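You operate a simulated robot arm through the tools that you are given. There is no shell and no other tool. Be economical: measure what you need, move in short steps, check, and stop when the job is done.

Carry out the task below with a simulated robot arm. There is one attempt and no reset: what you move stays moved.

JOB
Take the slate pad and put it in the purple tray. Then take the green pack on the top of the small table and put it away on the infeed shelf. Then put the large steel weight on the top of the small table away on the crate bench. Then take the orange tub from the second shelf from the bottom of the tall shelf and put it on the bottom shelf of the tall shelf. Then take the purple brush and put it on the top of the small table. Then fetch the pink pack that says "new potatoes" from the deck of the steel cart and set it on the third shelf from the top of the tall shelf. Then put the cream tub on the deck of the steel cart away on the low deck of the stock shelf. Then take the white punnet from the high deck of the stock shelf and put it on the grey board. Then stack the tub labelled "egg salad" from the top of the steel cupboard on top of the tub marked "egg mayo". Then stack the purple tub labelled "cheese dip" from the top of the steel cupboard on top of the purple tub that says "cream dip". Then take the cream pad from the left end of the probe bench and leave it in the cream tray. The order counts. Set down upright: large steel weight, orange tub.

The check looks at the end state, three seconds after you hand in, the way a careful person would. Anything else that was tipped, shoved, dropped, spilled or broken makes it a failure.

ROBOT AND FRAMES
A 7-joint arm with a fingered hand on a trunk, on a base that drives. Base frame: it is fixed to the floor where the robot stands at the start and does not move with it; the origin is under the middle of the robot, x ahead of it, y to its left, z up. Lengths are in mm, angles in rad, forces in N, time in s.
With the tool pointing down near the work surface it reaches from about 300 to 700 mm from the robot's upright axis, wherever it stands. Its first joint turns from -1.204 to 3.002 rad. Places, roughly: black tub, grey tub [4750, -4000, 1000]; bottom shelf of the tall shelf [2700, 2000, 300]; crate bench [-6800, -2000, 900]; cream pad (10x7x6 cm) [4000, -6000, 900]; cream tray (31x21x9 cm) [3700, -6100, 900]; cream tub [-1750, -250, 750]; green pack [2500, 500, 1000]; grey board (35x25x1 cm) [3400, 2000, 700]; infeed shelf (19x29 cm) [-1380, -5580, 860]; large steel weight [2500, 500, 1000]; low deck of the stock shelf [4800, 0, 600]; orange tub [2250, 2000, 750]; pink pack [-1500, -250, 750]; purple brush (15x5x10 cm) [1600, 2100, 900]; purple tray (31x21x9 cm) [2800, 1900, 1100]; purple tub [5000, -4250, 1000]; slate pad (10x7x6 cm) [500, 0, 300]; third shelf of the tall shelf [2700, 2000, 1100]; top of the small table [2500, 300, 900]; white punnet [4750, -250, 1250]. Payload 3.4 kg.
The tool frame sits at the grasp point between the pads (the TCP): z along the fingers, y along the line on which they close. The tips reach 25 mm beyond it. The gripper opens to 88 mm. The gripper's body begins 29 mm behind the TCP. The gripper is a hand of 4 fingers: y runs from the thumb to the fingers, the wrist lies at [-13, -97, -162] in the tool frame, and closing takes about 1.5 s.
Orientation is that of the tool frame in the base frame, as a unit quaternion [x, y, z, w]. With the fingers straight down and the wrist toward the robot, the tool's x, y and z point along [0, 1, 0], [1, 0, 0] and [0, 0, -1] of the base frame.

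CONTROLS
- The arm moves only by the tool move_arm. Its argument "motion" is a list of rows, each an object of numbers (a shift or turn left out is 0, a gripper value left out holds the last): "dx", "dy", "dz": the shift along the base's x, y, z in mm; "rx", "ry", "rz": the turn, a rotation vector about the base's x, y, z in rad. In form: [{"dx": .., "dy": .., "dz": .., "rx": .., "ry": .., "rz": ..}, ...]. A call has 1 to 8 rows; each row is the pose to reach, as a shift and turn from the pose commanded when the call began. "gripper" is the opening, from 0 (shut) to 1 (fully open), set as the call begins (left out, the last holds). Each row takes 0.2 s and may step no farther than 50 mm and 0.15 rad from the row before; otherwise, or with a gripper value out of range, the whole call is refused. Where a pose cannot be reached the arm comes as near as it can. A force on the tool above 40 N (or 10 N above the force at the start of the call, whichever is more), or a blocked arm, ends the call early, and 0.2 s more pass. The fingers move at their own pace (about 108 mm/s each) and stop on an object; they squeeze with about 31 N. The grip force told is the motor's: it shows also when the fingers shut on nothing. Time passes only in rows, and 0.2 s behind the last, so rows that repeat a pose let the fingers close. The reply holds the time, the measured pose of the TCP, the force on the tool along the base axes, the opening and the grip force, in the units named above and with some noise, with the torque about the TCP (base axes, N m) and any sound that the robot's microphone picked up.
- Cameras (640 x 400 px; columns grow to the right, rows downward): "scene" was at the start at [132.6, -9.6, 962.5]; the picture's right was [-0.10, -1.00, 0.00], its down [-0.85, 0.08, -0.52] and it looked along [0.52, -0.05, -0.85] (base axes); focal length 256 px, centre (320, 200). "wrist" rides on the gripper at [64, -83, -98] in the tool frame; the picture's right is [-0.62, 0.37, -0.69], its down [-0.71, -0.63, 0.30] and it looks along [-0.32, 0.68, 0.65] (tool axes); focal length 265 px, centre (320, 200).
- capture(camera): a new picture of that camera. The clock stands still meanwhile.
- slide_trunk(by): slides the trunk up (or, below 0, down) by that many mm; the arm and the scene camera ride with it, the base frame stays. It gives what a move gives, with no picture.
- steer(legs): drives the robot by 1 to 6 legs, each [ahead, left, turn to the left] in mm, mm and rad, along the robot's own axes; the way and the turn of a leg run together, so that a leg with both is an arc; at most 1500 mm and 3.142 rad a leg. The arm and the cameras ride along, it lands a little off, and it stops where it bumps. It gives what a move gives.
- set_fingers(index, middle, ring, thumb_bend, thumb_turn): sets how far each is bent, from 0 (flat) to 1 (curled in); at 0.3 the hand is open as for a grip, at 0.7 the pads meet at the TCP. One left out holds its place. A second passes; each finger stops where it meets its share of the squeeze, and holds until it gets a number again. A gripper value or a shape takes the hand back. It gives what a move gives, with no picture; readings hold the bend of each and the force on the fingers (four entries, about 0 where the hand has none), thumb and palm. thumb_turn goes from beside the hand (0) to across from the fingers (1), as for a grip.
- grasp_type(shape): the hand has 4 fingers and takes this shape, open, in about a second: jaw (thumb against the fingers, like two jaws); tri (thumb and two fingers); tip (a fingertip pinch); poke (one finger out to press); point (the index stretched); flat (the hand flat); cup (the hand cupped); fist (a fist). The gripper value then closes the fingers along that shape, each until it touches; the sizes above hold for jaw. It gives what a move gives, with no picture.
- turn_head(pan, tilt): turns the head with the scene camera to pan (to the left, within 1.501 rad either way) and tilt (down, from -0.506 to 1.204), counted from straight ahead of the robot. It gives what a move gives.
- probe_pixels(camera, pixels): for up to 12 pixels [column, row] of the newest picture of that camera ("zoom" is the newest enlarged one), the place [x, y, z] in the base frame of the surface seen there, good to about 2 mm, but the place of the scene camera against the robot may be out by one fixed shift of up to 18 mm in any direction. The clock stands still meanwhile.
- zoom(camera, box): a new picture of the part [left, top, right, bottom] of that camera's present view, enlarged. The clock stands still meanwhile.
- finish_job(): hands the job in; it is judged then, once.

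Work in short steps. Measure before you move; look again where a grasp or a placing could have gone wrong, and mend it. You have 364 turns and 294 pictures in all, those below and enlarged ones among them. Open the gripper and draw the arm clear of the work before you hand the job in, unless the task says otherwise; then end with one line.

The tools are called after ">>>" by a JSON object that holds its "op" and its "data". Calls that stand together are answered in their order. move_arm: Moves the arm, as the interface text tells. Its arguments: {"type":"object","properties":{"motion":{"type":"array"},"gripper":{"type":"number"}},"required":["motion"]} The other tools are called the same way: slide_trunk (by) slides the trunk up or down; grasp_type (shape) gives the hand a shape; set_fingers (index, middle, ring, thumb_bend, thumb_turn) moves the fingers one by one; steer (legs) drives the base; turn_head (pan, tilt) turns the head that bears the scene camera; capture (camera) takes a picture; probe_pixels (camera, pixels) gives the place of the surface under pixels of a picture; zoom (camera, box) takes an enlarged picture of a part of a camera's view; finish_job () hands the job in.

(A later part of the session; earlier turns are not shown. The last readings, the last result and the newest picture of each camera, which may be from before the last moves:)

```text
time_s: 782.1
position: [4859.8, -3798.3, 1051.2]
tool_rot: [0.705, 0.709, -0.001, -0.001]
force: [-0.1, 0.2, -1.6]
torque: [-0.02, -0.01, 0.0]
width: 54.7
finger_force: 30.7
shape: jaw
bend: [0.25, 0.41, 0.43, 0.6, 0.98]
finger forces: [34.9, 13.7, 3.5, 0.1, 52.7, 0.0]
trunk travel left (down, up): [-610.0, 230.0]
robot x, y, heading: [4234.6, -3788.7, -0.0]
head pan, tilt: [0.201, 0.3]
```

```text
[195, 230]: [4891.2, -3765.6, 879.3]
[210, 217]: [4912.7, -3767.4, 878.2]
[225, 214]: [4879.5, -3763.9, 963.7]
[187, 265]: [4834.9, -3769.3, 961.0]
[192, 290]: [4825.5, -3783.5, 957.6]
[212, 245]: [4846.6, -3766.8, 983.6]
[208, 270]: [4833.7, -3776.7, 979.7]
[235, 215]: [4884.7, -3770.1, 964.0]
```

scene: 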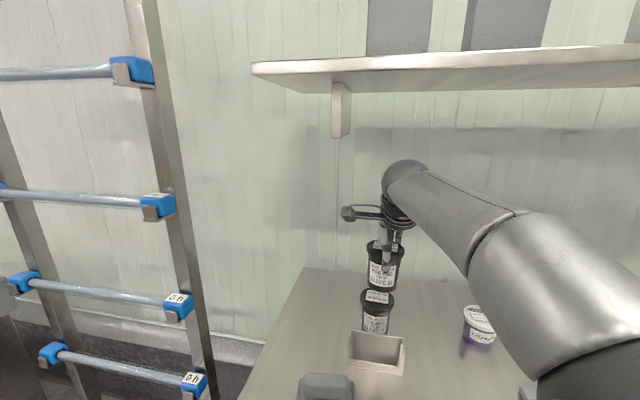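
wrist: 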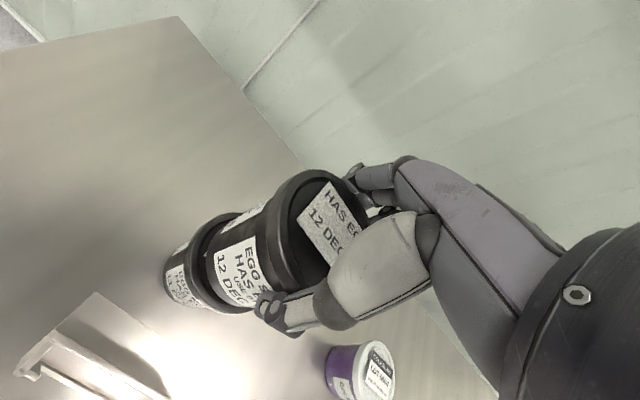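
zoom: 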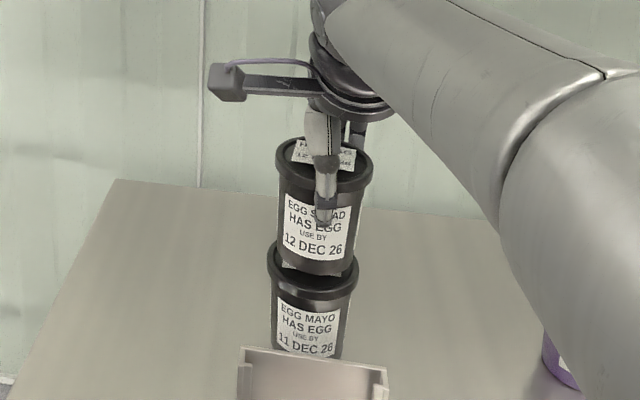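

The upper tub should shift about +4 in x, +3 in y. I adjust and lower to contact.

>>> {"op": "move_arm", "data": {"motion": [{"dx": 4, "dy": 3}, {"dx": 4, "dy": 3, "dz": -4}]}}

>>> {"op": "move_arm", "data": {"motion": [{"dz": -3}]}}

>>> {"op": "zoom", "data": {"camera": "scene", "box": [320, 200, 440, 350]}}

```text
time_s: 782.7
position: [4863.6, -3797.0, 1046.7]
tool_rot: [0.705, 0.709, -0.002, 0.0]
force: [-0.6, 0.6, -2.8]
torque: [-0.01, -0.03, 0.0]
width: 55.0
finger_force: 31.3
shape: jaw
bend: [0.25, 0.41, 0.43, 0.6, 0.98]
finger forces: [34.9, 13.7, 3.6, 0.1, 52.7, 0.0]
trunk travel left (down, up): [-610.0, 230.0]
robot x, y, heading: [4234.9, -3785.8, 0.0]
head pan, tilt: [0.201, 0.3]
```

```text
time_s: 783.1
position: [4862.9, -3796.6, 1043.8]
tool_rot: [0.705, 0.71, -0.002, -0.001]
force: [0.6, 0.3, -2.7]
torque: [0.0, 0.02, 0.01]
width: 54.7
finger_force: 31.4
shape: jaw
bend: [0.25, 0.41, 0.43, 0.6, 0.98]
finger forces: [34.9, 13.7, 3.7, 0.0, 52.7, 0.0]
trunk travel left (down, up): [-610.0, 230.0]
robot x, y, heading: [4237.0, -3784.1, 0.004]
head pan, tilt: [0.201, 0.3]
```

```text
2.67 times, centred on (380, 275) of scene
```

zoom: 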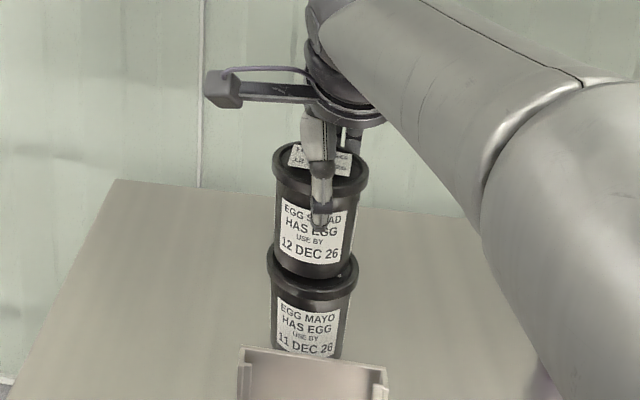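

Aligned well. I lower 2 mm at a time to contact.

>>> {"op": "move_arm", "data": {"motion": [{"dz": -2}]}}

>>> {"op": "move_arm", "data": {"motion": [{"dz": -2}]}}

```text
time_s: 783.5
position: [4862.5, -3796.5, 1042.0]
tool_rot: [0.705, 0.709, -0.002, 0.0]
force: [-0.2, -0.4, -2.3]
torque: [-0.01, 0.02, 0.02]
width: 54.8
finger_force: 30.9
shape: jaw
bend: [0.25, 0.41, 0.43, 0.6, 0.98]
finger forces: [34.9, 13.7, 3.6, 0.1, 52.6, 0.0]
trunk travel left (down, up): [-610.0, 230.0]
robot x, y, heading: [4234.6, -3785.1, 0.008]
head pan, tilt: [0.201, 0.3]
```

```text
time_s: 783.9
position: [4862.8, -3796.3, 1042.0]
tool_rot: [0.704, 0.71, 0.0, 0.0]
force: [0.3, 0.8, 1.4]
torque: [-0.04, -0.08, 0.01]
width: 54.8
finger_force: 31.0
shape: jaw
bend: [0.25, 0.41, 0.43, 0.6, 0.98]
finger forces: [34.9, 13.9, 3.7, 0.0, 52.8, 0.1]
trunk travel left (down, up): [-610.0, 230.0]
robot x, y, heading: [4236.5, -3786.0, 0.008]
head pan, tilt: [0.201, 0.3]
```

Contact made. I open the fingers gently via set_fingers, then lift straight up.

>>> {"op": "set_fingers", "data": {"index": 0.2, "middle": 0.2, "ring": 0.2, "thumb_bend": 0.2}}

>>> {"op": "zoom", "data": {"camera": "scene", "box": [320, 200, 440, 350]}}

```text
time_s: 784.9
position: [4863.2, -3796.4, 1041.6]
tool_rot: [0.705, 0.709, -0.001, 0.0]
force: [1.0, 0.9, 0.8]
torque: [-0.02, -0.02, 0.0]
width: 103.7
finger_force: 0.1
shape: fingers
bend: [0.2, 0.2, 0.2, 0.2, 1.0]
finger forces: [1.0, 0.0, 0.1, 0.0, 0.1, 0.0]
trunk travel left (down, up): [-610.0, 230.0]
robot x, y, heading: [4232.6, -3786.8, 0.001]
head pan, tilt: [0.201, 0.3]
```

```text
2.67 times, centred on (380, 275) of scene
```

zoom: 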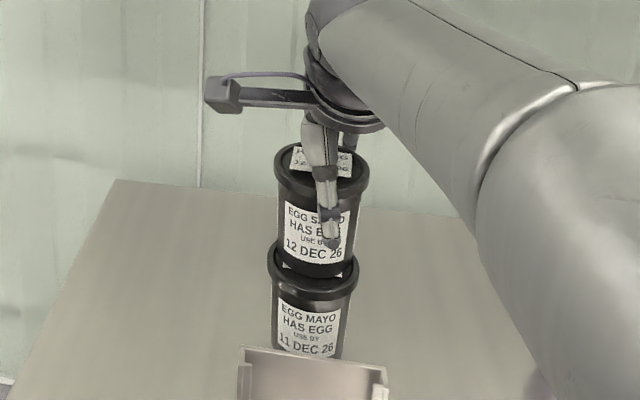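

The stack stands. I lift straight up.

>>> {"op": "move_arm", "data": {"motion": [{"dz": 10}, {"dz": 30}, {"dz": 60}]}}

>>> {"op": "capture", "data": {"camera": "scene"}}

>>> {"op": "capture", "data": {"camera": "wrist"}}

```text
time_s: 785.7
position: [4862.4, -3796.1, 1100.3]
tool_rot: [0.705, 0.71, -0.002, -0.001]
force: [0.5, 0.1, -0.2]
torque: [-0.02, -0.01, -0.01]
width: 103.2
finger_force: 0.1
shape: fingers
bend: [0.2, 0.2, 0.2, 0.2, 1.0]
finger forces: [0.0, 0.1, 0.0, 0.1, 0.0, 0.0]
trunk travel left (down, up): [-610.0, 230.0]
robot x, y, heading: [4236.7, -3787.4, -0.004]
head pan, tilt: [0.201, 0.3]
```

```text
74 pictures are left
```

scene: 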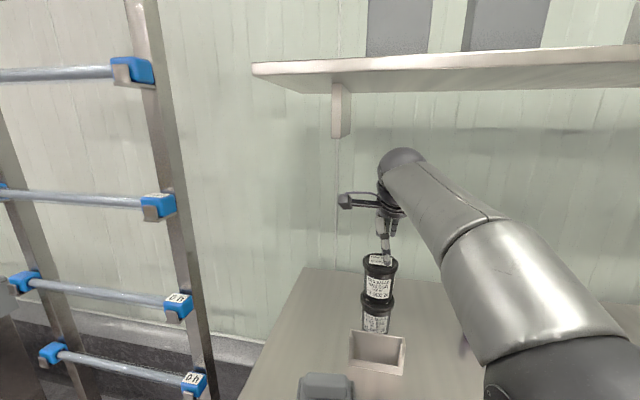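

```text
73 pictures are left
```

wrist: 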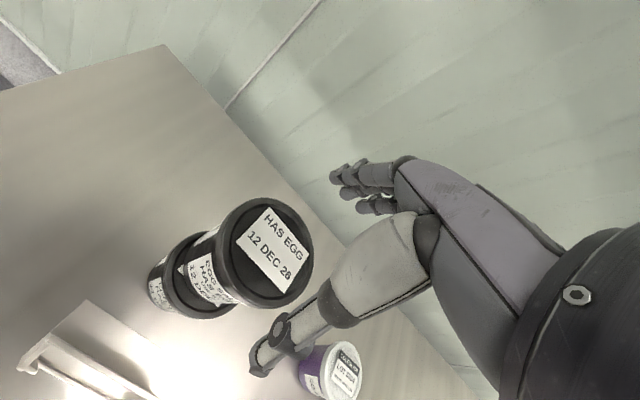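

Stack is good. I retract and move right toward the cream dip / cheese dip tubs.

>>> {"op": "move_arm", "data": {"motion": [{"dz": 30}, {"dz": 40, "dx": -45}, {"dz": 40, "dx": -93}, {"dz": 40, "dx": -141}, {"dz": 40, "dx": -189}, {"dz": 40, "dx": -230}]}}

>>> {"op": "steer", "data": {"legs": [[-100, 0, 0], [0, -570, 0]]}}

>>> {"op": "capture", "data": {"camera": "wrist"}}

>>> {"op": "turn_head", "data": {"pan": 0.2, "tilt": 0.5}}

>>> {"op": "capture", "data": {"camera": "scene"}}

```text
time_s: 787.1
position: [4631.9, -3795.5, 1139.9]
tool_rot: [0.705, 0.709, 0.0, 0.0]
force: [-0.3, -0.3, 0.3]
torque: [0.03, 0.02, 0.01]
width: 103.0
finger_force: 0.0
shape: fingers
bend: [0.2, 0.2, 0.2, 0.2, 1.0]
finger forces: [0.0, 0.0, 0.2, 0.0, 0.0, 0.1]
trunk travel left (down, up): [-610.0, 230.0]
robot x, y, heading: [4234.1, -3786.2, 0.003]
head pan, tilt: [0.201, 0.3]
```

```text
time_s: 791.0
position: [4539.3, -4349.7, 1139.5]
tool_rot: [0.701, 0.713, -0.001, -0.001]
force: [-0.6, -0.6, -0.4]
torque: [0.01, 0.01, -0.01]
width: 103.1
finger_force: 0.1
shape: fingers
bend: [0.2, 0.2, 0.2, 0.2, 1.0]
finger forces: [0.1, 0.1, 0.0, 0.1, 0.1, 0.0]
trunk travel left (down, up): [-610.0, 230.0]
robot x, y, heading: [4139.6, -4346.6, 0.017]
head pan, tilt: [0.201, 0.3]
```

```text
72 pictures are left
```

wrist: 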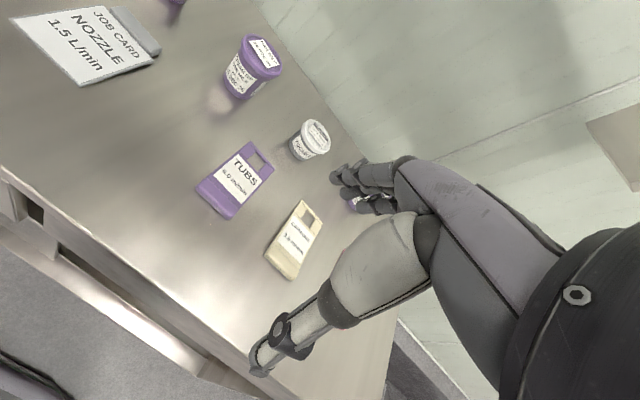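

```text
time_s: 791.8
position: [4539.4, -4349.9, 1140.2]
tool_rot: [0.701, 0.714, 0.0, 0.0]
force: [0.5, 0.0, -0.1]
torque: [0.0, -0.01, -0.02]
width: 103.2
finger_force: 0.1
shape: fingers
bend: [0.2, 0.2, 0.2, 0.2, 1.0]
finger forces: [0.0, 0.1, 0.1, 0.0, 0.0, 0.0]
trunk travel left (down, up): [-610.0, 230.0]
robot x, y, heading: [4138.3, -4341.3, 0.012]
head pan, tilt: [0.201, 0.499]
```

```text
71 pictures are left
```

scene: 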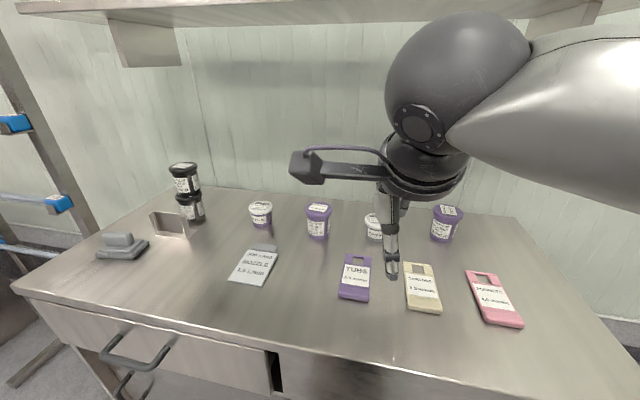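

Cream dip at (318,220), cheese dip at (446,222), egg stack fine at (187,190). I zoom to confirm labels and probe.

>>> {"op": "zoom", "data": {"camera": "scene", "box": [290, 180, 480, 270]}}

>>> {"op": "probe_pixels", "data": {"camera": "scene", "pixels": [[432, 209], [462, 212], [447, 218], [447, 206], [307, 207], [330, 208], [318, 214], [318, 203], [370, 222]]}}

>>> {"op": "probe_pixels", "data": {"camera": "wrist", "pixels": [[242, 42], [280, 68], [262, 38], [258, 75], [261, 53]]}}

```text
3.37 times, centred on (385, 225) of scene
```

zoom: 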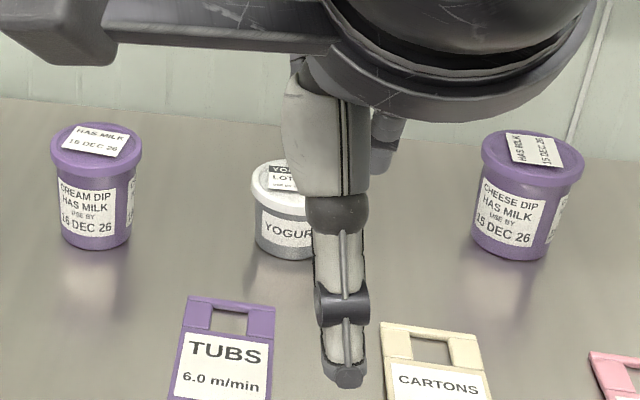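

```text
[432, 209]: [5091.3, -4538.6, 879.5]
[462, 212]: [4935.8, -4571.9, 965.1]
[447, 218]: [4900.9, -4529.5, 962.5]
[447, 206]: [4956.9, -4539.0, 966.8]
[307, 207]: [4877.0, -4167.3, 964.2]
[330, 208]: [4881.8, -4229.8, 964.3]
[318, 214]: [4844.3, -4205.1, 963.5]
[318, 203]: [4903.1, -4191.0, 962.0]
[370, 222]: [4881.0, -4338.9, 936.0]
```

```text
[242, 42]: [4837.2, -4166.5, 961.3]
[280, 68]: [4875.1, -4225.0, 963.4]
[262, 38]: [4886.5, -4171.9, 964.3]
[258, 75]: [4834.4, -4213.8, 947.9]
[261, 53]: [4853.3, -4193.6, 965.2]
```

Cheese dip centre ≈ [4922,−4534]; cream dip ≈ [4862,−4196]. I position the base at ≈[4275,−4525].

>>> {"op": "steer", "data": {"legs": [[0, -184, -0.015], [135, 0, 0]]}}

>>> {"op": "capture", "data": {"camera": "wrist"}}

```text
time_s: 794.2
position: [4677.6, -4538.1, 1139.2]
tool_rot: [0.707, 0.708, -0.002, -0.002]
force: [0.1, -0.3, 0.7]
torque: [0.0, 0.03, 0.04]
width: 103.0
finger_force: 0.1
shape: fingers
bend: [0.2, 0.2, 0.2, 0.2, 1.0]
finger forces: [0.1, 0.1, 0.0, 0.0, 0.1, 0.0]
trunk travel left (down, up): [-610.0, 230.0]
robot x, y, heading: [4277.2, -4527.9, -0.002]
head pan, tilt: [0.201, 0.499]
```

```text
69 pictures are left
```

wrist: 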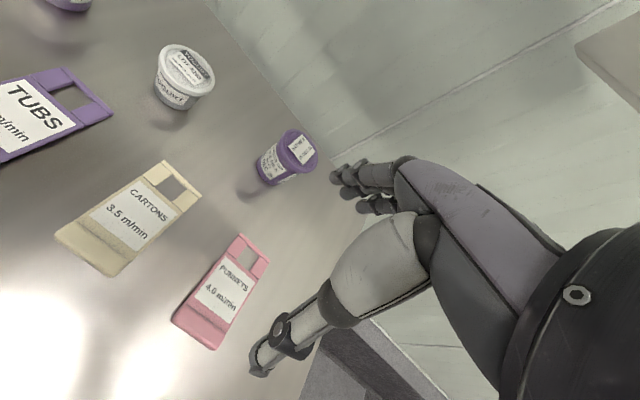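

>>> {"op": "probe_pixels", "data": {"camera": "wrist", "pixels": [[282, 140], [318, 155], [300, 130], [297, 172], [300, 150], [280, 155], [310, 168]]}}

>>> {"op": "move_arm", "data": {"motion": [{"dx": 45, "dz": -15}, {"dx": 90, "dz": -30}, {"dx": 135, "dz": -50}, {"dx": 180, "dz": -70}, {"dx": 215, "dz": -100}]}}

>>> {"op": "capture", "data": {"camera": "wrist"}}

```text
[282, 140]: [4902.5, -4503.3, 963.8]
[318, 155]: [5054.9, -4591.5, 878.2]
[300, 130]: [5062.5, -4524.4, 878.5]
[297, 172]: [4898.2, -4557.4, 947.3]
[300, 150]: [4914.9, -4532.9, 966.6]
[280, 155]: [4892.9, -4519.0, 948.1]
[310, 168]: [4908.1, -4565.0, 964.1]
```

```text
time_s: 795.4
position: [4896.4, -4535.9, 1035.3]
tool_rot: [0.706, 0.708, -0.002, 0.0]
force: [0.6, -0.1, 0.9]
torque: [0.01, -0.02, -0.01]
width: 103.0
finger_force: 0.2
shape: fingers
bend: [0.2, 0.2, 0.2, 0.2, 1.0]
finger forces: [0.1, 0.1, 0.0, 0.0, 0.0, 0.0]
trunk travel left (down, up): [-610.0, 230.0]
robot x, y, heading: [4276.4, -4528.4, -0.002]
head pan, tilt: [0.201, 0.499]
```

```text
68 pictures are left
```

wrist: 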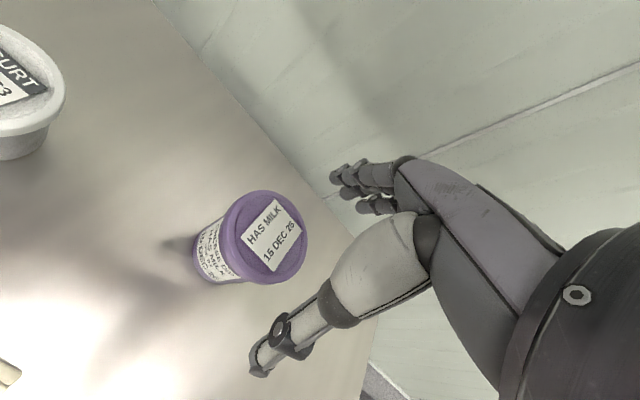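

>>> {"op": "probe_pixels", "data": {"camera": "wrist", "pixels": [[238, 200], [304, 250], [275, 193], [260, 282], [226, 225], [303, 215], [235, 265], [290, 277], [267, 235]]}}

```text
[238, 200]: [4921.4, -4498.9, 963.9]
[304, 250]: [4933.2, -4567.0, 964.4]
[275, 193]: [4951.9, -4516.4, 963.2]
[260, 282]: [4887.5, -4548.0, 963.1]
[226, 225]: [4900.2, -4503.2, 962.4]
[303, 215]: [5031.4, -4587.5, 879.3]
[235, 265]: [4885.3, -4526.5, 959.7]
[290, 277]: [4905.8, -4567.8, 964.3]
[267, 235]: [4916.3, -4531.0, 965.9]
```

Cheese dip lid centre [4919.5,−4534]. I align, descend to ≈954 and close.

>>> {"op": "move_arm", "data": {"motion": [{"dx": 23, "dy": 2}, {"dx": 23, "dy": 2, "dz": -40}, {"dx": 23, "dy": 2, "dz": -70}, {"dx": 23, "dy": 2, "dz": -81}]}}

>>> {"op": "move_arm", "data": {"motion": [{}, {}, {}, {}, {}, {}], "gripper": 0}}

>>> {"op": "move_arm", "data": {"motion": [{"dz": 40}, {"dz": 85}, {"dz": 125}]}}

>>> {"op": "capture", "data": {"camera": "wrist"}}

```text
time_s: 796.4
position: [4914.8, -4536.8, 959.1]
tool_rot: [0.707, 0.708, -0.001, 0.001]
force: [1.0, 0.7, 0.7]
torque: [-0.01, -0.02, -0.01]
width: 103.7
finger_force: 0.4
shape: fingers
bend: [0.2, 0.2, 0.2, 0.2, 1.0]
finger forces: [0.9, 0.1, 0.1, 0.1, 0.1, 0.1]
trunk travel left (down, up): [-610.0, 230.0]
robot x, y, heading: [4280.0, -4528.8, -0.002]
head pan, tilt: [0.201, 0.499]
```

```text
time_s: 797.8
position: [4915.0, -4536.3, 959.3]
tool_rot: [0.706, 0.708, -0.001, 0.0]
force: [1.4, -0.7, 3.9]
torque: [-0.03, -0.3, 0.0]
width: 56.7
finger_force: 30.9
shape: jaw
bend: [0.25, 0.39, 0.41, 0.61, 0.99]
finger forces: [31.3, 12.5, 3.7, 0.1, 46.2, 0.0]
trunk travel left (down, up): [-610.0, 230.0]
robot x, y, heading: [4279.5, -4524.9, -0.003]
head pan, tilt: [0.201, 0.499]
```

```text
time_s: 798.6
position: [4916.7, -4535.2, 1083.3]
tool_rot: [0.706, 0.708, -0.001, -0.001]
force: [-0.1, 0.3, -3.0]
torque: [-0.03, -0.03, 0.02]
width: 56.4
finger_force: 30.9
shape: jaw
bend: [0.25, 0.39, 0.42, 0.61, 0.99]
finger forces: [29.2, 12.2, 3.7, 0.0, 45.2, 0.0]
trunk travel left (down, up): [-610.0, 230.0]
robot x, y, heading: [4280.3, -4528.4, -0.005]
head pan, tilt: [0.201, 0.499]
```

```text
67 pictures are left
```

wrist: 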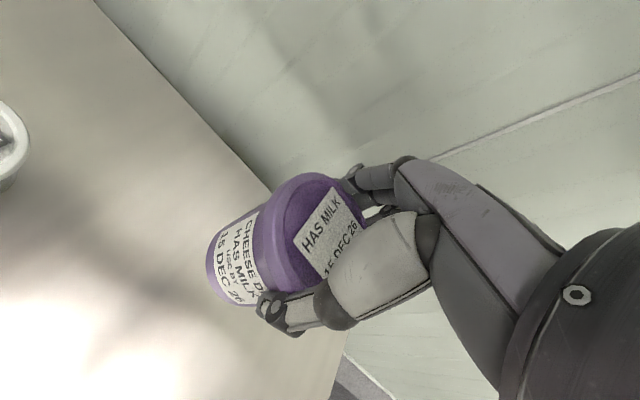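

Held (bottom ≈ TCP−80). I pull back 55 mm and strafe left 338 mm to the cream dip.

>>> {"op": "move_arm", "data": {"motion": [{"dx": -30, "dz": 5}, {"dx": -60, "dz": 8}]}}

>>> {"op": "steer", "data": {"legs": [[0, 338, 0.004]]}}

>>> {"op": "capture", "data": {"camera": "wrist"}}

>>> {"op": "turn_head", "data": {"pan": 0.0, "tilt": 0.45}}

>>> {"op": "capture", "data": {"camera": "scene"}}

```text
time_s: 799.2
position: [4855.3, -4535.4, 1093.0]
tool_rot: [0.706, 0.708, 0.0, -0.001]
force: [-0.4, 0.8, -2.4]
torque: [-0.03, 0.0, 0.0]
width: 56.5
finger_force: 30.9
shape: jaw
bend: [0.25, 0.39, 0.42, 0.61, 0.99]
finger forces: [28.9, 12.3, 3.5, 0.0, 45.0, 0.0]
trunk travel left (down, up): [-610.0, 230.0]
robot x, y, heading: [4278.7, -4527.4, -0.004]
head pan, tilt: [0.201, 0.499]
```

```text
time_s: 801.4
position: [4856.6, -4205.0, 1092.8]
tool_rot: [0.706, 0.708, -0.002, -0.001]
force: [0.4, -0.3, -2.2]
torque: [-0.03, 0.0, 0.03]
width: 56.5
finger_force: 31.0
shape: jaw
bend: [0.25, 0.39, 0.42, 0.61, 0.99]
finger forces: [29.0, 12.4, 3.6, 0.0, 45.0, 0.0]
trunk travel left (down, up): [-610.0, 230.0]
robot x, y, heading: [4276.9, -4195.4, -0.001]
head pan, tilt: [0.201, 0.499]
```

```text
66 pictures are left
```

wrist: 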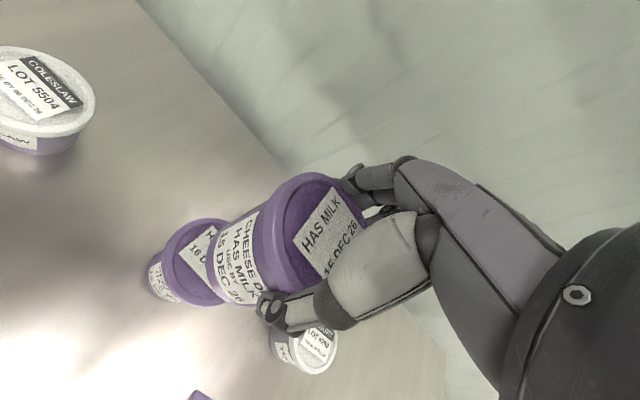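

```text
time_s: 802.1
position: [4856.8, -4206.0, 1091.7]
tool_rot: [0.706, 0.709, -0.001, -0.002]
force: [-0.2, -0.5, -1.7]
torque: [-0.05, -0.06, -0.02]
width: 56.6
finger_force: 30.8
shape: jaw
bend: [0.25, 0.39, 0.42, 0.61, 0.99]
finger forces: [29.0, 12.3, 3.7, 0.0, 45.0, 0.1]
trunk travel left (down, up): [-610.0, 230.0]
robot x, y, heading: [4281.5, -4200.2, -0.0]
head pan, tilt: [0.0, 0.45]
```

```text
65 pictures are left
```

scene: 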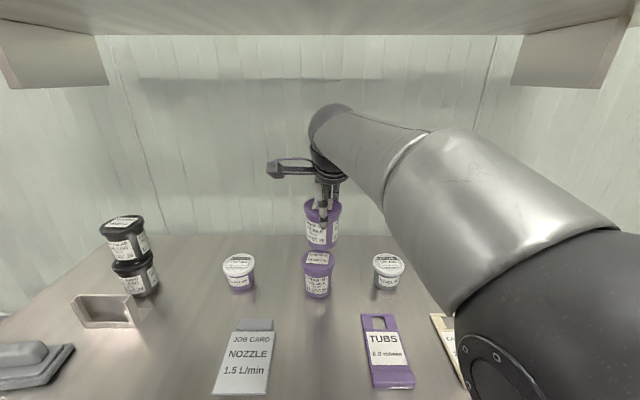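

I probe both tubs' rims in both views to align.

>>> {"op": "probe_pixels", "data": {"camera": "wrist", "pixels": [[165, 250], [178, 232], [195, 222], [215, 218], [228, 222], [172, 275], [185, 290], [270, 208], [290, 185], [310, 176], [255, 235]]}}

>>> {"op": "zoom", "data": {"camera": "scene", "box": [270, 180, 370, 310]}}

```text
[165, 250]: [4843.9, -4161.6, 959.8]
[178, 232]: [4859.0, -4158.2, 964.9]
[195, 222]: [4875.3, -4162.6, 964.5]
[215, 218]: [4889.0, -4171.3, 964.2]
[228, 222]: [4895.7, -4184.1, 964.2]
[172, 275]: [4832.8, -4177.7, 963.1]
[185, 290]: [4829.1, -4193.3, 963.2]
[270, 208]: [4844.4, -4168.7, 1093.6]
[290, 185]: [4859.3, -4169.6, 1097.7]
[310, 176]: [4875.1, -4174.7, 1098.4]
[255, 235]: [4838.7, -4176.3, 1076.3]
```

```text
3.08 times, centred on (320, 245) of scene
```

zoom: 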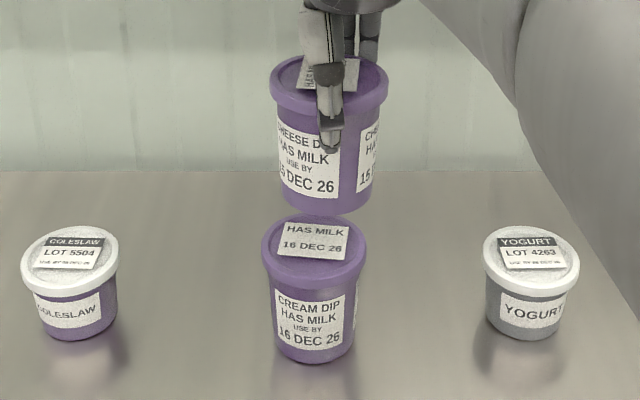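

I shift +6/+8 and lower to bottom ≈975, then verify alignment.

>>> {"op": "move_arm", "data": {"motion": [{"dx": 6, "dy": 8}, {"dx": 6, "dy": 8, "dz": -25}, {"dx": 6, "dy": 8, "dz": -36}]}}

>>> {"op": "zoom", "data": {"camera": "scene", "box": [270, 180, 370, 310]}}

>>> {"op": "probe_pixels", "data": {"camera": "zoom", "pixels": [[263, 258], [364, 256], [270, 245], [358, 243], [275, 225], [360, 225], [268, 120], [380, 115], [315, 268], [320, 245]]}}

```text
time_s: 802.9
position: [4862.6, -4197.6, 1054.7]
tool_rot: [0.706, 0.708, -0.001, -0.001]
force: [-0.3, -0.1, -3.1]
torque: [0.02, 0.01, -0.02]
width: 56.3
finger_force: 30.8
shape: jaw
bend: [0.25, 0.39, 0.42, 0.61, 0.99]
finger forces: [29.0, 12.2, 3.6, 0.0, 45.2, 0.1]
trunk travel left (down, up): [-610.0, 230.0]
robot x, y, heading: [4279.5, -4196.4, -0.004]
head pan, tilt: [0.0, 0.45]
```

```text
3.08 times, centred on (320, 245) of scene
```

zoom: 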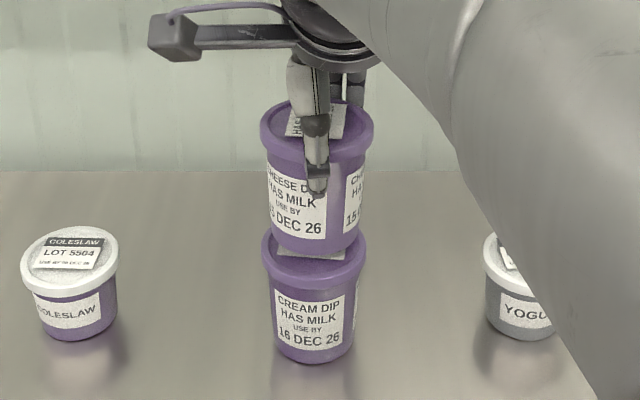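

```text
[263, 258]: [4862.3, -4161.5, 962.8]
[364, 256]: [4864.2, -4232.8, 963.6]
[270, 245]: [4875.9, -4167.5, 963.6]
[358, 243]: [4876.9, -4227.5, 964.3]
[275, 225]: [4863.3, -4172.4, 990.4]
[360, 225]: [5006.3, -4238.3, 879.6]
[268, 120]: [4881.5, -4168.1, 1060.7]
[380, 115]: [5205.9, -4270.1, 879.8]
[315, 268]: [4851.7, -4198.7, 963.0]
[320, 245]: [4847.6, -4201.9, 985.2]
```

>>> {"op": "probe_pixels", "data": {"camera": "zoom", "pixels": [[315, 280], [315, 288], [315, 295], [314, 255], [314, 250], [330, 152], [290, 158]]}}

>>> {"op": "capture", "data": {"camera": "wrist"}}

```text
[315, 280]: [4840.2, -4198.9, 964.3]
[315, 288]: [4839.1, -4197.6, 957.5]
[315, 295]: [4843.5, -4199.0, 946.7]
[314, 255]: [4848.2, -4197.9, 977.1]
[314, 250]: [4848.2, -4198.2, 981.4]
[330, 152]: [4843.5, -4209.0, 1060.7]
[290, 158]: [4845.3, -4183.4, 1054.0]
```

```text
62 pictures are left
```

wrist: 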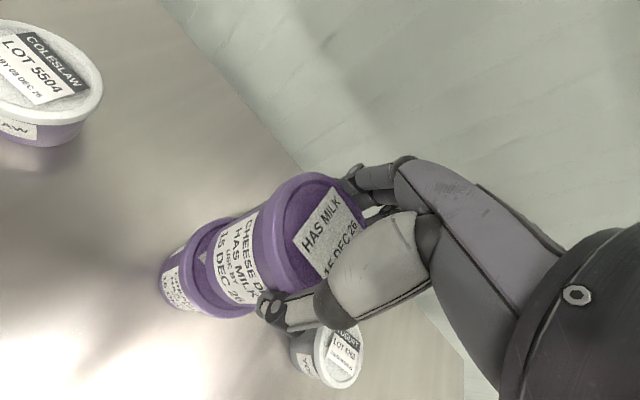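

Both views agree within ~2 mm. I lower to contact.

>>> {"op": "move_arm", "data": {"motion": [{"dy": 1, "dz": -4}]}}

>>> {"op": "move_arm", "data": {"motion": [{"dz": -3}]}}

>>> {"op": "move_arm", "data": {"motion": [{"dz": -2}]}}

```text
time_s: 803.3
position: [4863.2, -4197.8, 1051.1]
tool_rot: [0.705, 0.709, -0.001, -0.001]
force: [0.2, 0.0, -2.6]
torque: [0.01, 0.02, 0.02]
width: 56.1
finger_force: 30.7
shape: jaw
bend: [0.25, 0.39, 0.42, 0.61, 0.99]
finger forces: [28.9, 12.2, 3.5, 0.1, 45.0, 0.2]
trunk travel left (down, up): [-610.0, 230.0]
robot x, y, heading: [4280.2, -4199.5, 0.007]
head pan, tilt: [0.0, 0.45]
```

```text
time_s: 803.7
position: [4863.8, -4198.2, 1049.5]
tool_rot: [0.706, 0.708, -0.002, 0.0]
force: [-0.5, -0.2, -2.5]
torque: [-0.03, 0.02, -0.02]
width: 56.2
finger_force: 31.3
shape: jaw
bend: [0.25, 0.39, 0.42, 0.61, 0.99]
finger forces: [29.0, 12.2, 3.7, 0.0, 44.9, 0.1]
trunk travel left (down, up): [-610.0, 230.0]
robot x, y, heading: [4280.2, -4200.6, 0.004]
head pan, tilt: [0.0, 0.45]
```

```text
time_s: 804.1
position: [4863.9, -4196.9, 1047.4]
tool_rot: [0.706, 0.708, 0.0, 0.0]
force: [0.2, -0.3, -2.2]
torque: [0.01, 0.0, 0.0]
width: 56.1
finger_force: 30.9
shape: jaw
bend: [0.25, 0.39, 0.42, 0.61, 0.99]
finger forces: [29.0, 12.2, 3.5, 0.1, 45.0, 0.0]
trunk travel left (down, up): [-610.0, 230.0]
robot x, y, heading: [4281.6, -4198.0, 0.006]
head pan, tilt: [0.0, 0.45]
```

>>> {"op": "move_arm", "data": {"motion": [{"dz": -2}]}}

>>> {"op": "move_arm", "data": {"motion": [{"dz": -2}]}}

```text
time_s: 804.5
position: [4863.8, -4195.5, 1044.5]
tool_rot: [0.706, 0.709, -0.001, -0.001]
force: [-0.7, -0.3, -1.4]
torque: [-0.02, -0.03, -0.03]
width: 56.4
finger_force: 31.8
shape: jaw
bend: [0.25, 0.39, 0.42, 0.61, 0.99]
finger forces: [29.0, 12.3, 3.6, 0.0, 45.1, 0.0]
trunk travel left (down, up): [-610.0, 230.0]
robot x, y, heading: [4275.7, -4198.4, 0.001]
head pan, tilt: [0.0, 0.45]
```

```text
time_s: 804.9
position: [4862.3, -4195.8, 1044.7]
tool_rot: [0.706, 0.708, 0.0, 0.001]
force: [1.0, 1.5, 4.5]
torque: [-0.03, -0.21, 0.01]
width: 56.2
finger_force: 31.0
shape: jaw
bend: [0.25, 0.39, 0.42, 0.61, 0.99]
finger forces: [29.4, 12.7, 3.7, 0.1, 45.6, 0.0]
trunk travel left (down, up): [-610.0, 230.0]
robot x, y, heading: [4277.0, -4197.4, 0.002]
head pan, tilt: [0.0, 0.45]
```

Contact. I open the fingers and lift straight up, then check.

>>> {"op": "set_fingers", "data": {"index": 0.2, "middle": 0.2, "ring": 0.2, "thumb_bend": 0.2}}

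>>> {"op": "move_arm", "data": {"motion": [{"dz": 10}, {"dz": 35}, {"dz": 80}]}}

>>> {"op": "capture", "data": {"camera": "scene"}}

```text
time_s: 805.9
position: [4862.3, -4196.6, 1043.2]
tool_rot: [0.706, 0.708, -0.002, 0.0]
force: [0.9, 0.0, 1.4]
torque: [0.02, 0.01, -0.07]
width: 103.9
finger_force: 0.1
shape: fingers
bend: [0.2, 0.2, 0.2, 0.2, 1.0]
finger forces: [1.0, 0.0, 0.0, 0.0, 0.0, 0.0]
trunk travel left (down, up): [-610.0, 230.0]
robot x, y, heading: [4279.3, -4197.3, -0.002]
head pan, tilt: [0.0, 0.45]
```

```text
time_s: 806.7
position: [4861.1, -4195.8, 1122.1]
tool_rot: [0.705, 0.709, -0.002, -0.001]
force: [0.0, -0.1, -0.3]
torque: [-0.04, -0.01, 0.01]
width: 103.0
finger_force: 0.0
shape: fingers
bend: [0.2, 0.2, 0.2, 0.2, 1.0]
finger forces: [0.0, 0.0, 0.0, 0.0, 0.0, 0.0]
trunk travel left (down, up): [-610.0, 230.0]
robot x, y, heading: [4279.1, -4200.9, 0.001]
head pan, tilt: [0.0, 0.45]
```

```text
61 pictures are left
```

scene: 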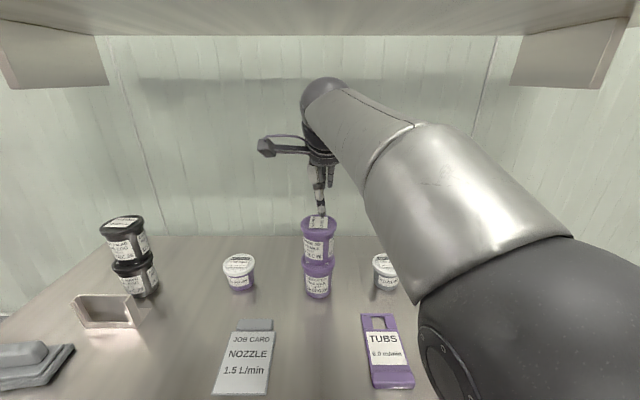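

Both stacks stand. I retract and go to the probe bench on the south wall for the cream pad.

>>> {"op": "move_arm", "data": {"motion": [{"dz": 20}, {"dz": 20, "dx": -45}, {"dz": 20, "dx": -93}, {"dz": 20, "dx": -141}, {"dz": 20, "dx": -189}, {"dz": 20, "dx": -210}]}}

>>> {"op": "steer", "data": {"legs": [[-450, 0, 0], [0, 0, -1.57], [700, 0, 0]]}}

>>> {"op": "grasp_type", "data": {"shape": "jaw"}}

>>> {"op": "turn_head", "data": {"pan": 0.2, "tilt": 0.45}}

>>> {"op": "capture", "data": {"camera": "scene"}}

>>> {"op": "capture", "data": {"camera": "wrist"}}

```text
time_s: 808.1
position: [4649.1, -4197.2, 1146.9]
tool_rot: [0.707, 0.707, 0.0, 0.001]
force: [0.6, 0.1, 0.3]
torque: [0.0, 0.0, 0.02]
width: 103.1
finger_force: 0.1
shape: fingers
bend: [0.2, 0.2, 0.2, 0.2, 1.0]
finger forces: [0.1, 0.1, 0.0, 0.1, 0.0, 0.0]
trunk travel left (down, up): [-610.0, 230.0]
robot x, y, heading: [4278.5, -4196.0, -0.003]
head pan, tilt: [0.0, 0.45]
```

```text
time_s: 818.1
position: [3827.2, -5268.9, 1145.4]
tool_rot: [1.0, 0.003, 0.0, 0.0]
force: [0.3, -0.6, -0.7]
torque: [-0.01, 0.02, -0.02]
width: 103.1
finger_force: 0.1
shape: fingers
bend: [0.2, 0.2, 0.2, 0.2, 1.0]
finger forces: [0.0, 0.0, 0.1, 0.0, 0.0, 0.0]
trunk travel left (down, up): [-610.0, 230.0]
robot x, y, heading: [3822.5, -4897.8, -1.563]
head pan, tilt: [0.0, 0.45]
```

```text
time_s: 819.0
position: [3828.4, -5268.2, 1146.1]
tool_rot: [1.0, 0.004, 0.0, 0.0]
force: [-0.8, 0.2, -0.4]
torque: [0.0, 0.01, 0.03]
width: 88.0
finger_force: 0.0
shape: jaw
bend: [0.3, 0.3, 0.3, 0.3, 0.98]
finger forces: [0.1, 0.1, 0.0, 0.0, 0.1, 0.1]
trunk travel left (down, up): [-610.0, 230.0]
robot x, y, heading: [3825.5, -4897.3, -1.572]
head pan, tilt: [0.0, 0.45]
```

```text
time_s: 819.8
position: [3828.6, -5268.4, 1145.6]
tool_rot: [1.0, 0.004, 0.0, -0.001]
force: [1.0, 0.6, -0.4]
torque: [0.02, 0.0, -0.02]
width: 88.1
finger_force: 0.2
shape: jaw
bend: [0.3, 0.3, 0.3, 0.3, 0.98]
finger forces: [0.0, 0.0, 0.0, 0.0, 0.0, 0.1]
trunk travel left (down, up): [-610.0, 230.0]
robot x, y, heading: [3824.3, -4898.2, -1.571]
head pan, tilt: [0.201, 0.45]
```

```text
60 pictures are left
```

scene: 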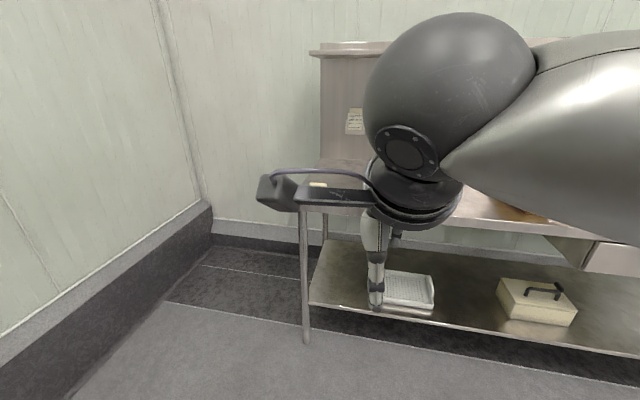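

```text
59 pictures are left
```

wrist: 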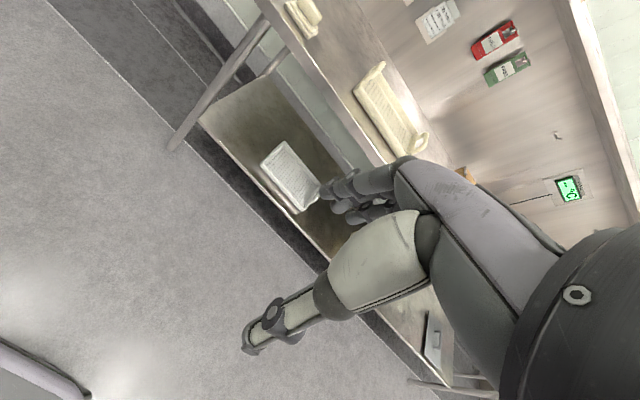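

I see the cream pad (303,15) at the left end and the cream tray (390,110). I probe and move nearer.

>>> {"op": "probe_pixels", "data": {"camera": "wrist", "pixels": [[303, 15], [290, 10], [315, 35], [360, 90], [410, 140], [390, 110], [330, 105], [270, 5]]}}

>>> {"op": "steer", "data": {"legs": [[420, 190, 0]]}}

>>> {"op": "capture", "data": {"camera": "wrist"}}

>>> {"op": "turn_head", "data": {"pan": 0.0, "tilt": 0.7}}

>>> {"op": "capture", "data": {"camera": "scene"}}

```text
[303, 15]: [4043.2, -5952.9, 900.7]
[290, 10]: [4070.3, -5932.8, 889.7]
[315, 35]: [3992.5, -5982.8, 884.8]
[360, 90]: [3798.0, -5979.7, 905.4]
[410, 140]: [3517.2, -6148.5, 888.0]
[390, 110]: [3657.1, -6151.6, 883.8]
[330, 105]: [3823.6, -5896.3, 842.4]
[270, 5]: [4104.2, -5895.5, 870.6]
```

```text
time_s: 822.5
position: [4020.4, -5682.5, 1146.0]
tool_rot: [1.0, 0.005, -0.001, -0.001]
force: [0.0, -0.2, -0.1]
torque: [0.02, 0.02, 0.02]
width: 88.2
finger_force: 0.0
shape: jaw
bend: [0.3, 0.3, 0.3, 0.3, 0.98]
finger forces: [0.1, 0.0, 0.1, 0.0, 0.1, 0.0]
trunk travel left (down, up): [-610.0, 230.0]
robot x, y, heading: [4015.8, -5311.3, -1.57]
head pan, tilt: [0.201, 0.45]
```

```text
58 pictures are left
```

wrist: 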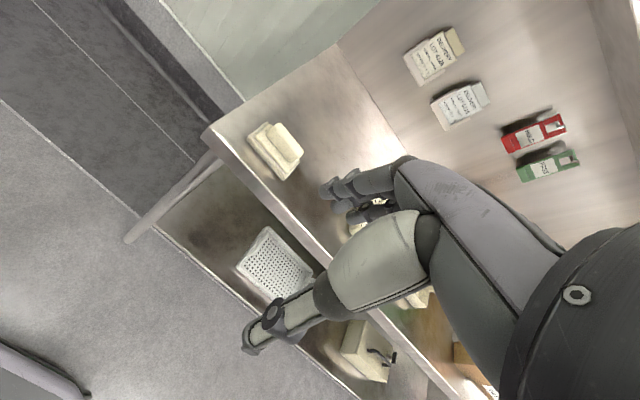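

```text
time_s: 823.3
position: [4019.6, -5681.4, 1145.8]
tool_rot: [1.0, 0.004, -0.002, -0.001]
force: [-0.2, 0.1, 0.2]
torque: [-0.01, -0.02, -0.03]
width: 88.0
finger_force: 0.0
shape: jaw
bend: [0.3, 0.3, 0.3, 0.3, 0.98]
finger forces: [0.0, 0.1, 0.0, 0.0, 0.0, 0.0]
trunk travel left (down, up): [-610.0, 230.0]
robot x, y, heading: [4017.4, -5312.8, -1.565]
head pan, tilt: [0.0, 0.7]
```

```text
57 pictures are left
```

scene: 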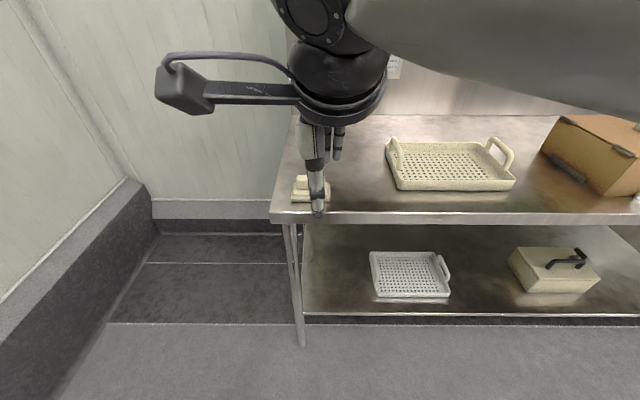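

I zoom on the pad from the wrist and probe its ridge.

>>> {"op": "zoom", "data": {"camera": "wrist", "box": [235, 105, 325, 195]}}

>>> {"op": "probe_pixels", "data": {"camera": "zoom", "pixels": [[245, 140], [390, 310], [300, 140], [440, 280], [330, 200], [400, 220], [300, 230], [350, 290], [90, 220], [270, 460], [250, 310], [200, 240]]}}

```text
4.44 times, centred on (280, 150) of wrist
```

zoom: 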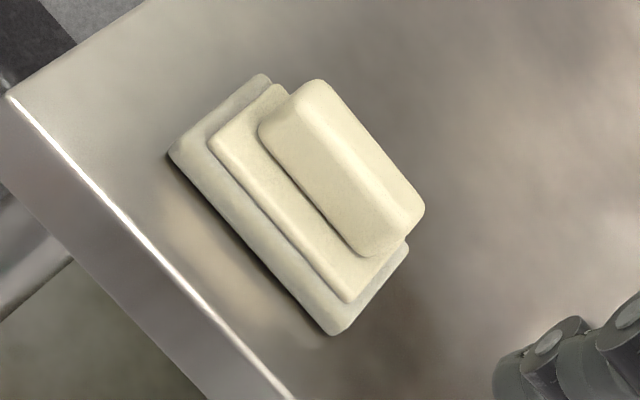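

```text
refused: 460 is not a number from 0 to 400
```

>>> {"op": "probe_pixels", "data": {"camera": "zoom", "pixels": [[320, 90], [262, 135], [420, 205], [365, 248], [340, 165], [320, 195], [170, 152], [335, 330], [262, 80], [405, 250], [215, 145], [345, 295]]}}

```text
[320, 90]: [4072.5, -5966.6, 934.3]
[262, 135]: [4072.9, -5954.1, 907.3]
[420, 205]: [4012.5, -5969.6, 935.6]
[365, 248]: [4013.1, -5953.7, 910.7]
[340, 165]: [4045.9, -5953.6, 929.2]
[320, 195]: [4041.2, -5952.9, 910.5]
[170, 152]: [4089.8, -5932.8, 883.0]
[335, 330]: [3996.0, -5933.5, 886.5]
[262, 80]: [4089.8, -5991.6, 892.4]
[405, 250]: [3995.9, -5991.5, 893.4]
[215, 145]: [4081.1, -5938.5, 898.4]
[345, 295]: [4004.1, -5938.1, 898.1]
```

Pad centre [4043,−5967], ridge top 935 (same shape as the slate one). I approach: base +70, trunk −100, then above the ridge.

>>> {"op": "steer", "data": {"legs": [[70, 23, 0]]}}

>>> {"op": "slide_trunk", "data": {"by": -100}}

>>> {"op": "move_arm", "data": {"motion": [{"dy": -45, "dz": -5}, {"dy": -90, "dz": -10}, {"dy": -135, "dz": -15}, {"dy": -180, "dz": -25}, {"dy": -212, "dz": -45}]}}

>>> {"op": "capture", "data": {"camera": "wrist"}}

```text
time_s: 824.3
position: [4042.6, -5753.0, 1144.8]
tool_rot: [1.0, 0.004, -0.001, -0.001]
force: [0.4, 0.2, 0.2]
torque: [-0.01, -0.02, 0.01]
width: 88.0
finger_force: 0.1
shape: jaw
bend: [0.3, 0.3, 0.3, 0.3, 0.98]
finger forces: [0.0, 0.1, 0.0, 0.0, 0.0, 0.0]
trunk travel left (down, up): [-610.0, 230.0]
robot x, y, heading: [4037.7, -5380.6, -1.571]
head pan, tilt: [0.0, 0.7]
```

```text
time_s: 825.6
position: [4042.6, -5752.5, 1045.7]
tool_rot: [1.0, 0.005, -0.001, -0.001]
force: [-0.1, 0.2, 0.0]
torque: [-0.02, 0.0, -0.01]
width: 87.9
finger_force: 0.1
shape: jaw
bend: [0.3, 0.3, 0.3, 0.3, 0.98]
finger forces: [0.0, 0.0, 0.0, 0.1, 0.0, 0.0]
trunk travel left (down, up): [-510.0, 330.0]
robot x, y, heading: [4042.2, -5379.1, -1.566]
head pan, tilt: [0.0, 0.7]
```

```text
time_s: 826.8
position: [4045.2, -5966.1, 1000.2]
tool_rot: [1.0, 0.004, 0.0, 0.0]
force: [0.6, -0.5, -0.2]
torque: [0.02, 0.01, -0.01]
width: 87.8
finger_force: 0.0
shape: jaw
bend: [0.3, 0.3, 0.3, 0.3, 0.98]
finger forces: [0.1, 0.1, 0.0, 0.1, 0.0, 0.1]
trunk travel left (down, up): [-510.0, 330.0]
robot x, y, heading: [4037.6, -5382.6, -1.57]
head pan, tilt: [0.0, 0.7]
```

```text
55 pictures are left
```

wrist: 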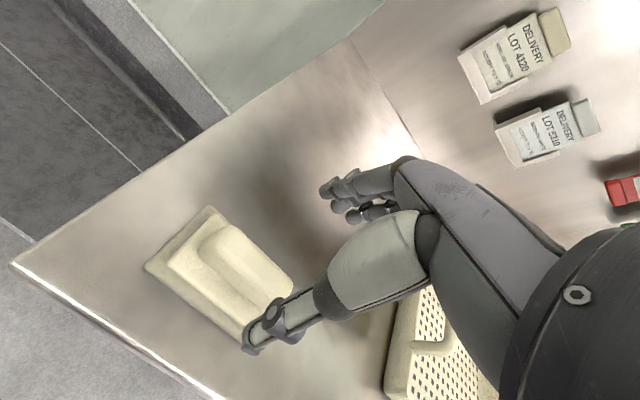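

Positioned over the ridge. I descend to z≈929, close, and lift.

>>> {"op": "move_arm", "data": {"motion": [{"dx": -2, "dz": -40}, {"dx": -2, "dy": -1, "dz": -71}]}}

>>> {"op": "move_arm", "data": {"motion": [{}, {}, {}, {}, {}, {}, {}, {}], "gripper": 0}}

>>> {"op": "move_arm", "data": {"motion": [{"dz": 30}, {"dz": 75}, {"dz": 110}]}}

>>> {"op": "capture", "data": {"camera": "wrist"}}

>>> {"op": "capture", "data": {"camera": "scene"}}

```text
time_s: 827.4
position: [4043.4, -5965.2, 927.9]
tool_rot: [1.0, 0.004, 0.001, -0.001]
force: [-0.2, 0.1, -0.1]
torque: [0.03, -0.04, 0.01]
width: 88.1
finger_force: 0.0
shape: jaw
bend: [0.3, 0.3, 0.3, 0.3, 0.98]
finger forces: [0.0, 0.0, 0.0, 0.0, 0.0, 0.0]
trunk travel left (down, up): [-510.0, 330.0]
robot x, y, heading: [4037.6, -5383.2, -1.57]
head pan, tilt: [0.0, 0.7]
```

```text
time_s: 829.2
position: [4042.9, -5965.0, 927.9]
tool_rot: [1.0, 0.004, 0.0, -0.001]
force: [-0.3, -0.4, 0.8]
torque: [-0.03, -0.02, 0.01]
width: 20.6
finger_force: 30.9
shape: jaw
bend: [0.74, 0.59, 0.62, 0.76, 0.99]
finger forces: [16.4, 8.6, 2.8, 0.0, 27.9, 0.1]
trunk travel left (down, up): [-510.0, 330.0]
robot x, y, heading: [4040.9, -5381.0, -1.563]
head pan, tilt: [0.0, 0.7]
```

```text
time_s: 830.0
position: [4040.0, -5965.0, 1038.4]
tool_rot: [1.0, 0.005, 0.0, -0.001]
force: [-1.0, 0.2, -1.2]
torque: [-0.01, 0.0, 0.03]
width: 20.4
finger_force: 30.4
shape: jaw
bend: [0.74, 0.59, 0.62, 0.76, 0.98]
finger forces: [16.8, 8.6, 2.6, 0.0, 28.0, 0.0]
trunk travel left (down, up): [-510.0, 330.0]
robot x, y, heading: [4040.7, -5381.8, -1.562]
head pan, tilt: [0.0, 0.7]
```

```text
54 pictures are left
```

wrist: 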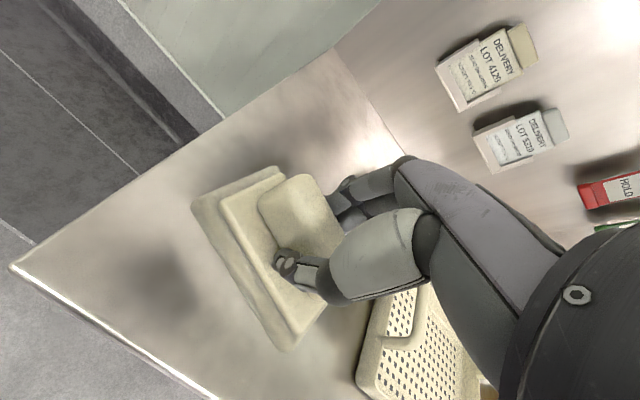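

```text
53 pictures are left
```

scene: 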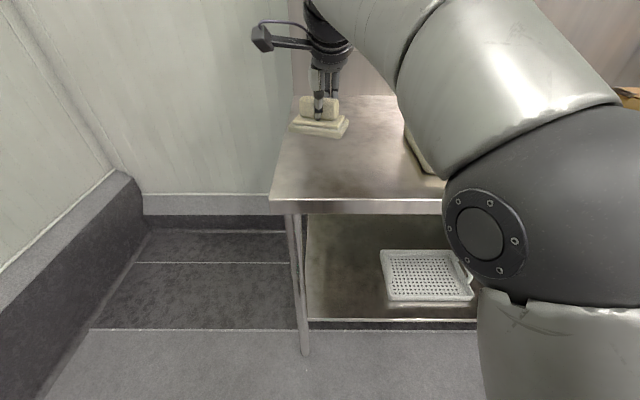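

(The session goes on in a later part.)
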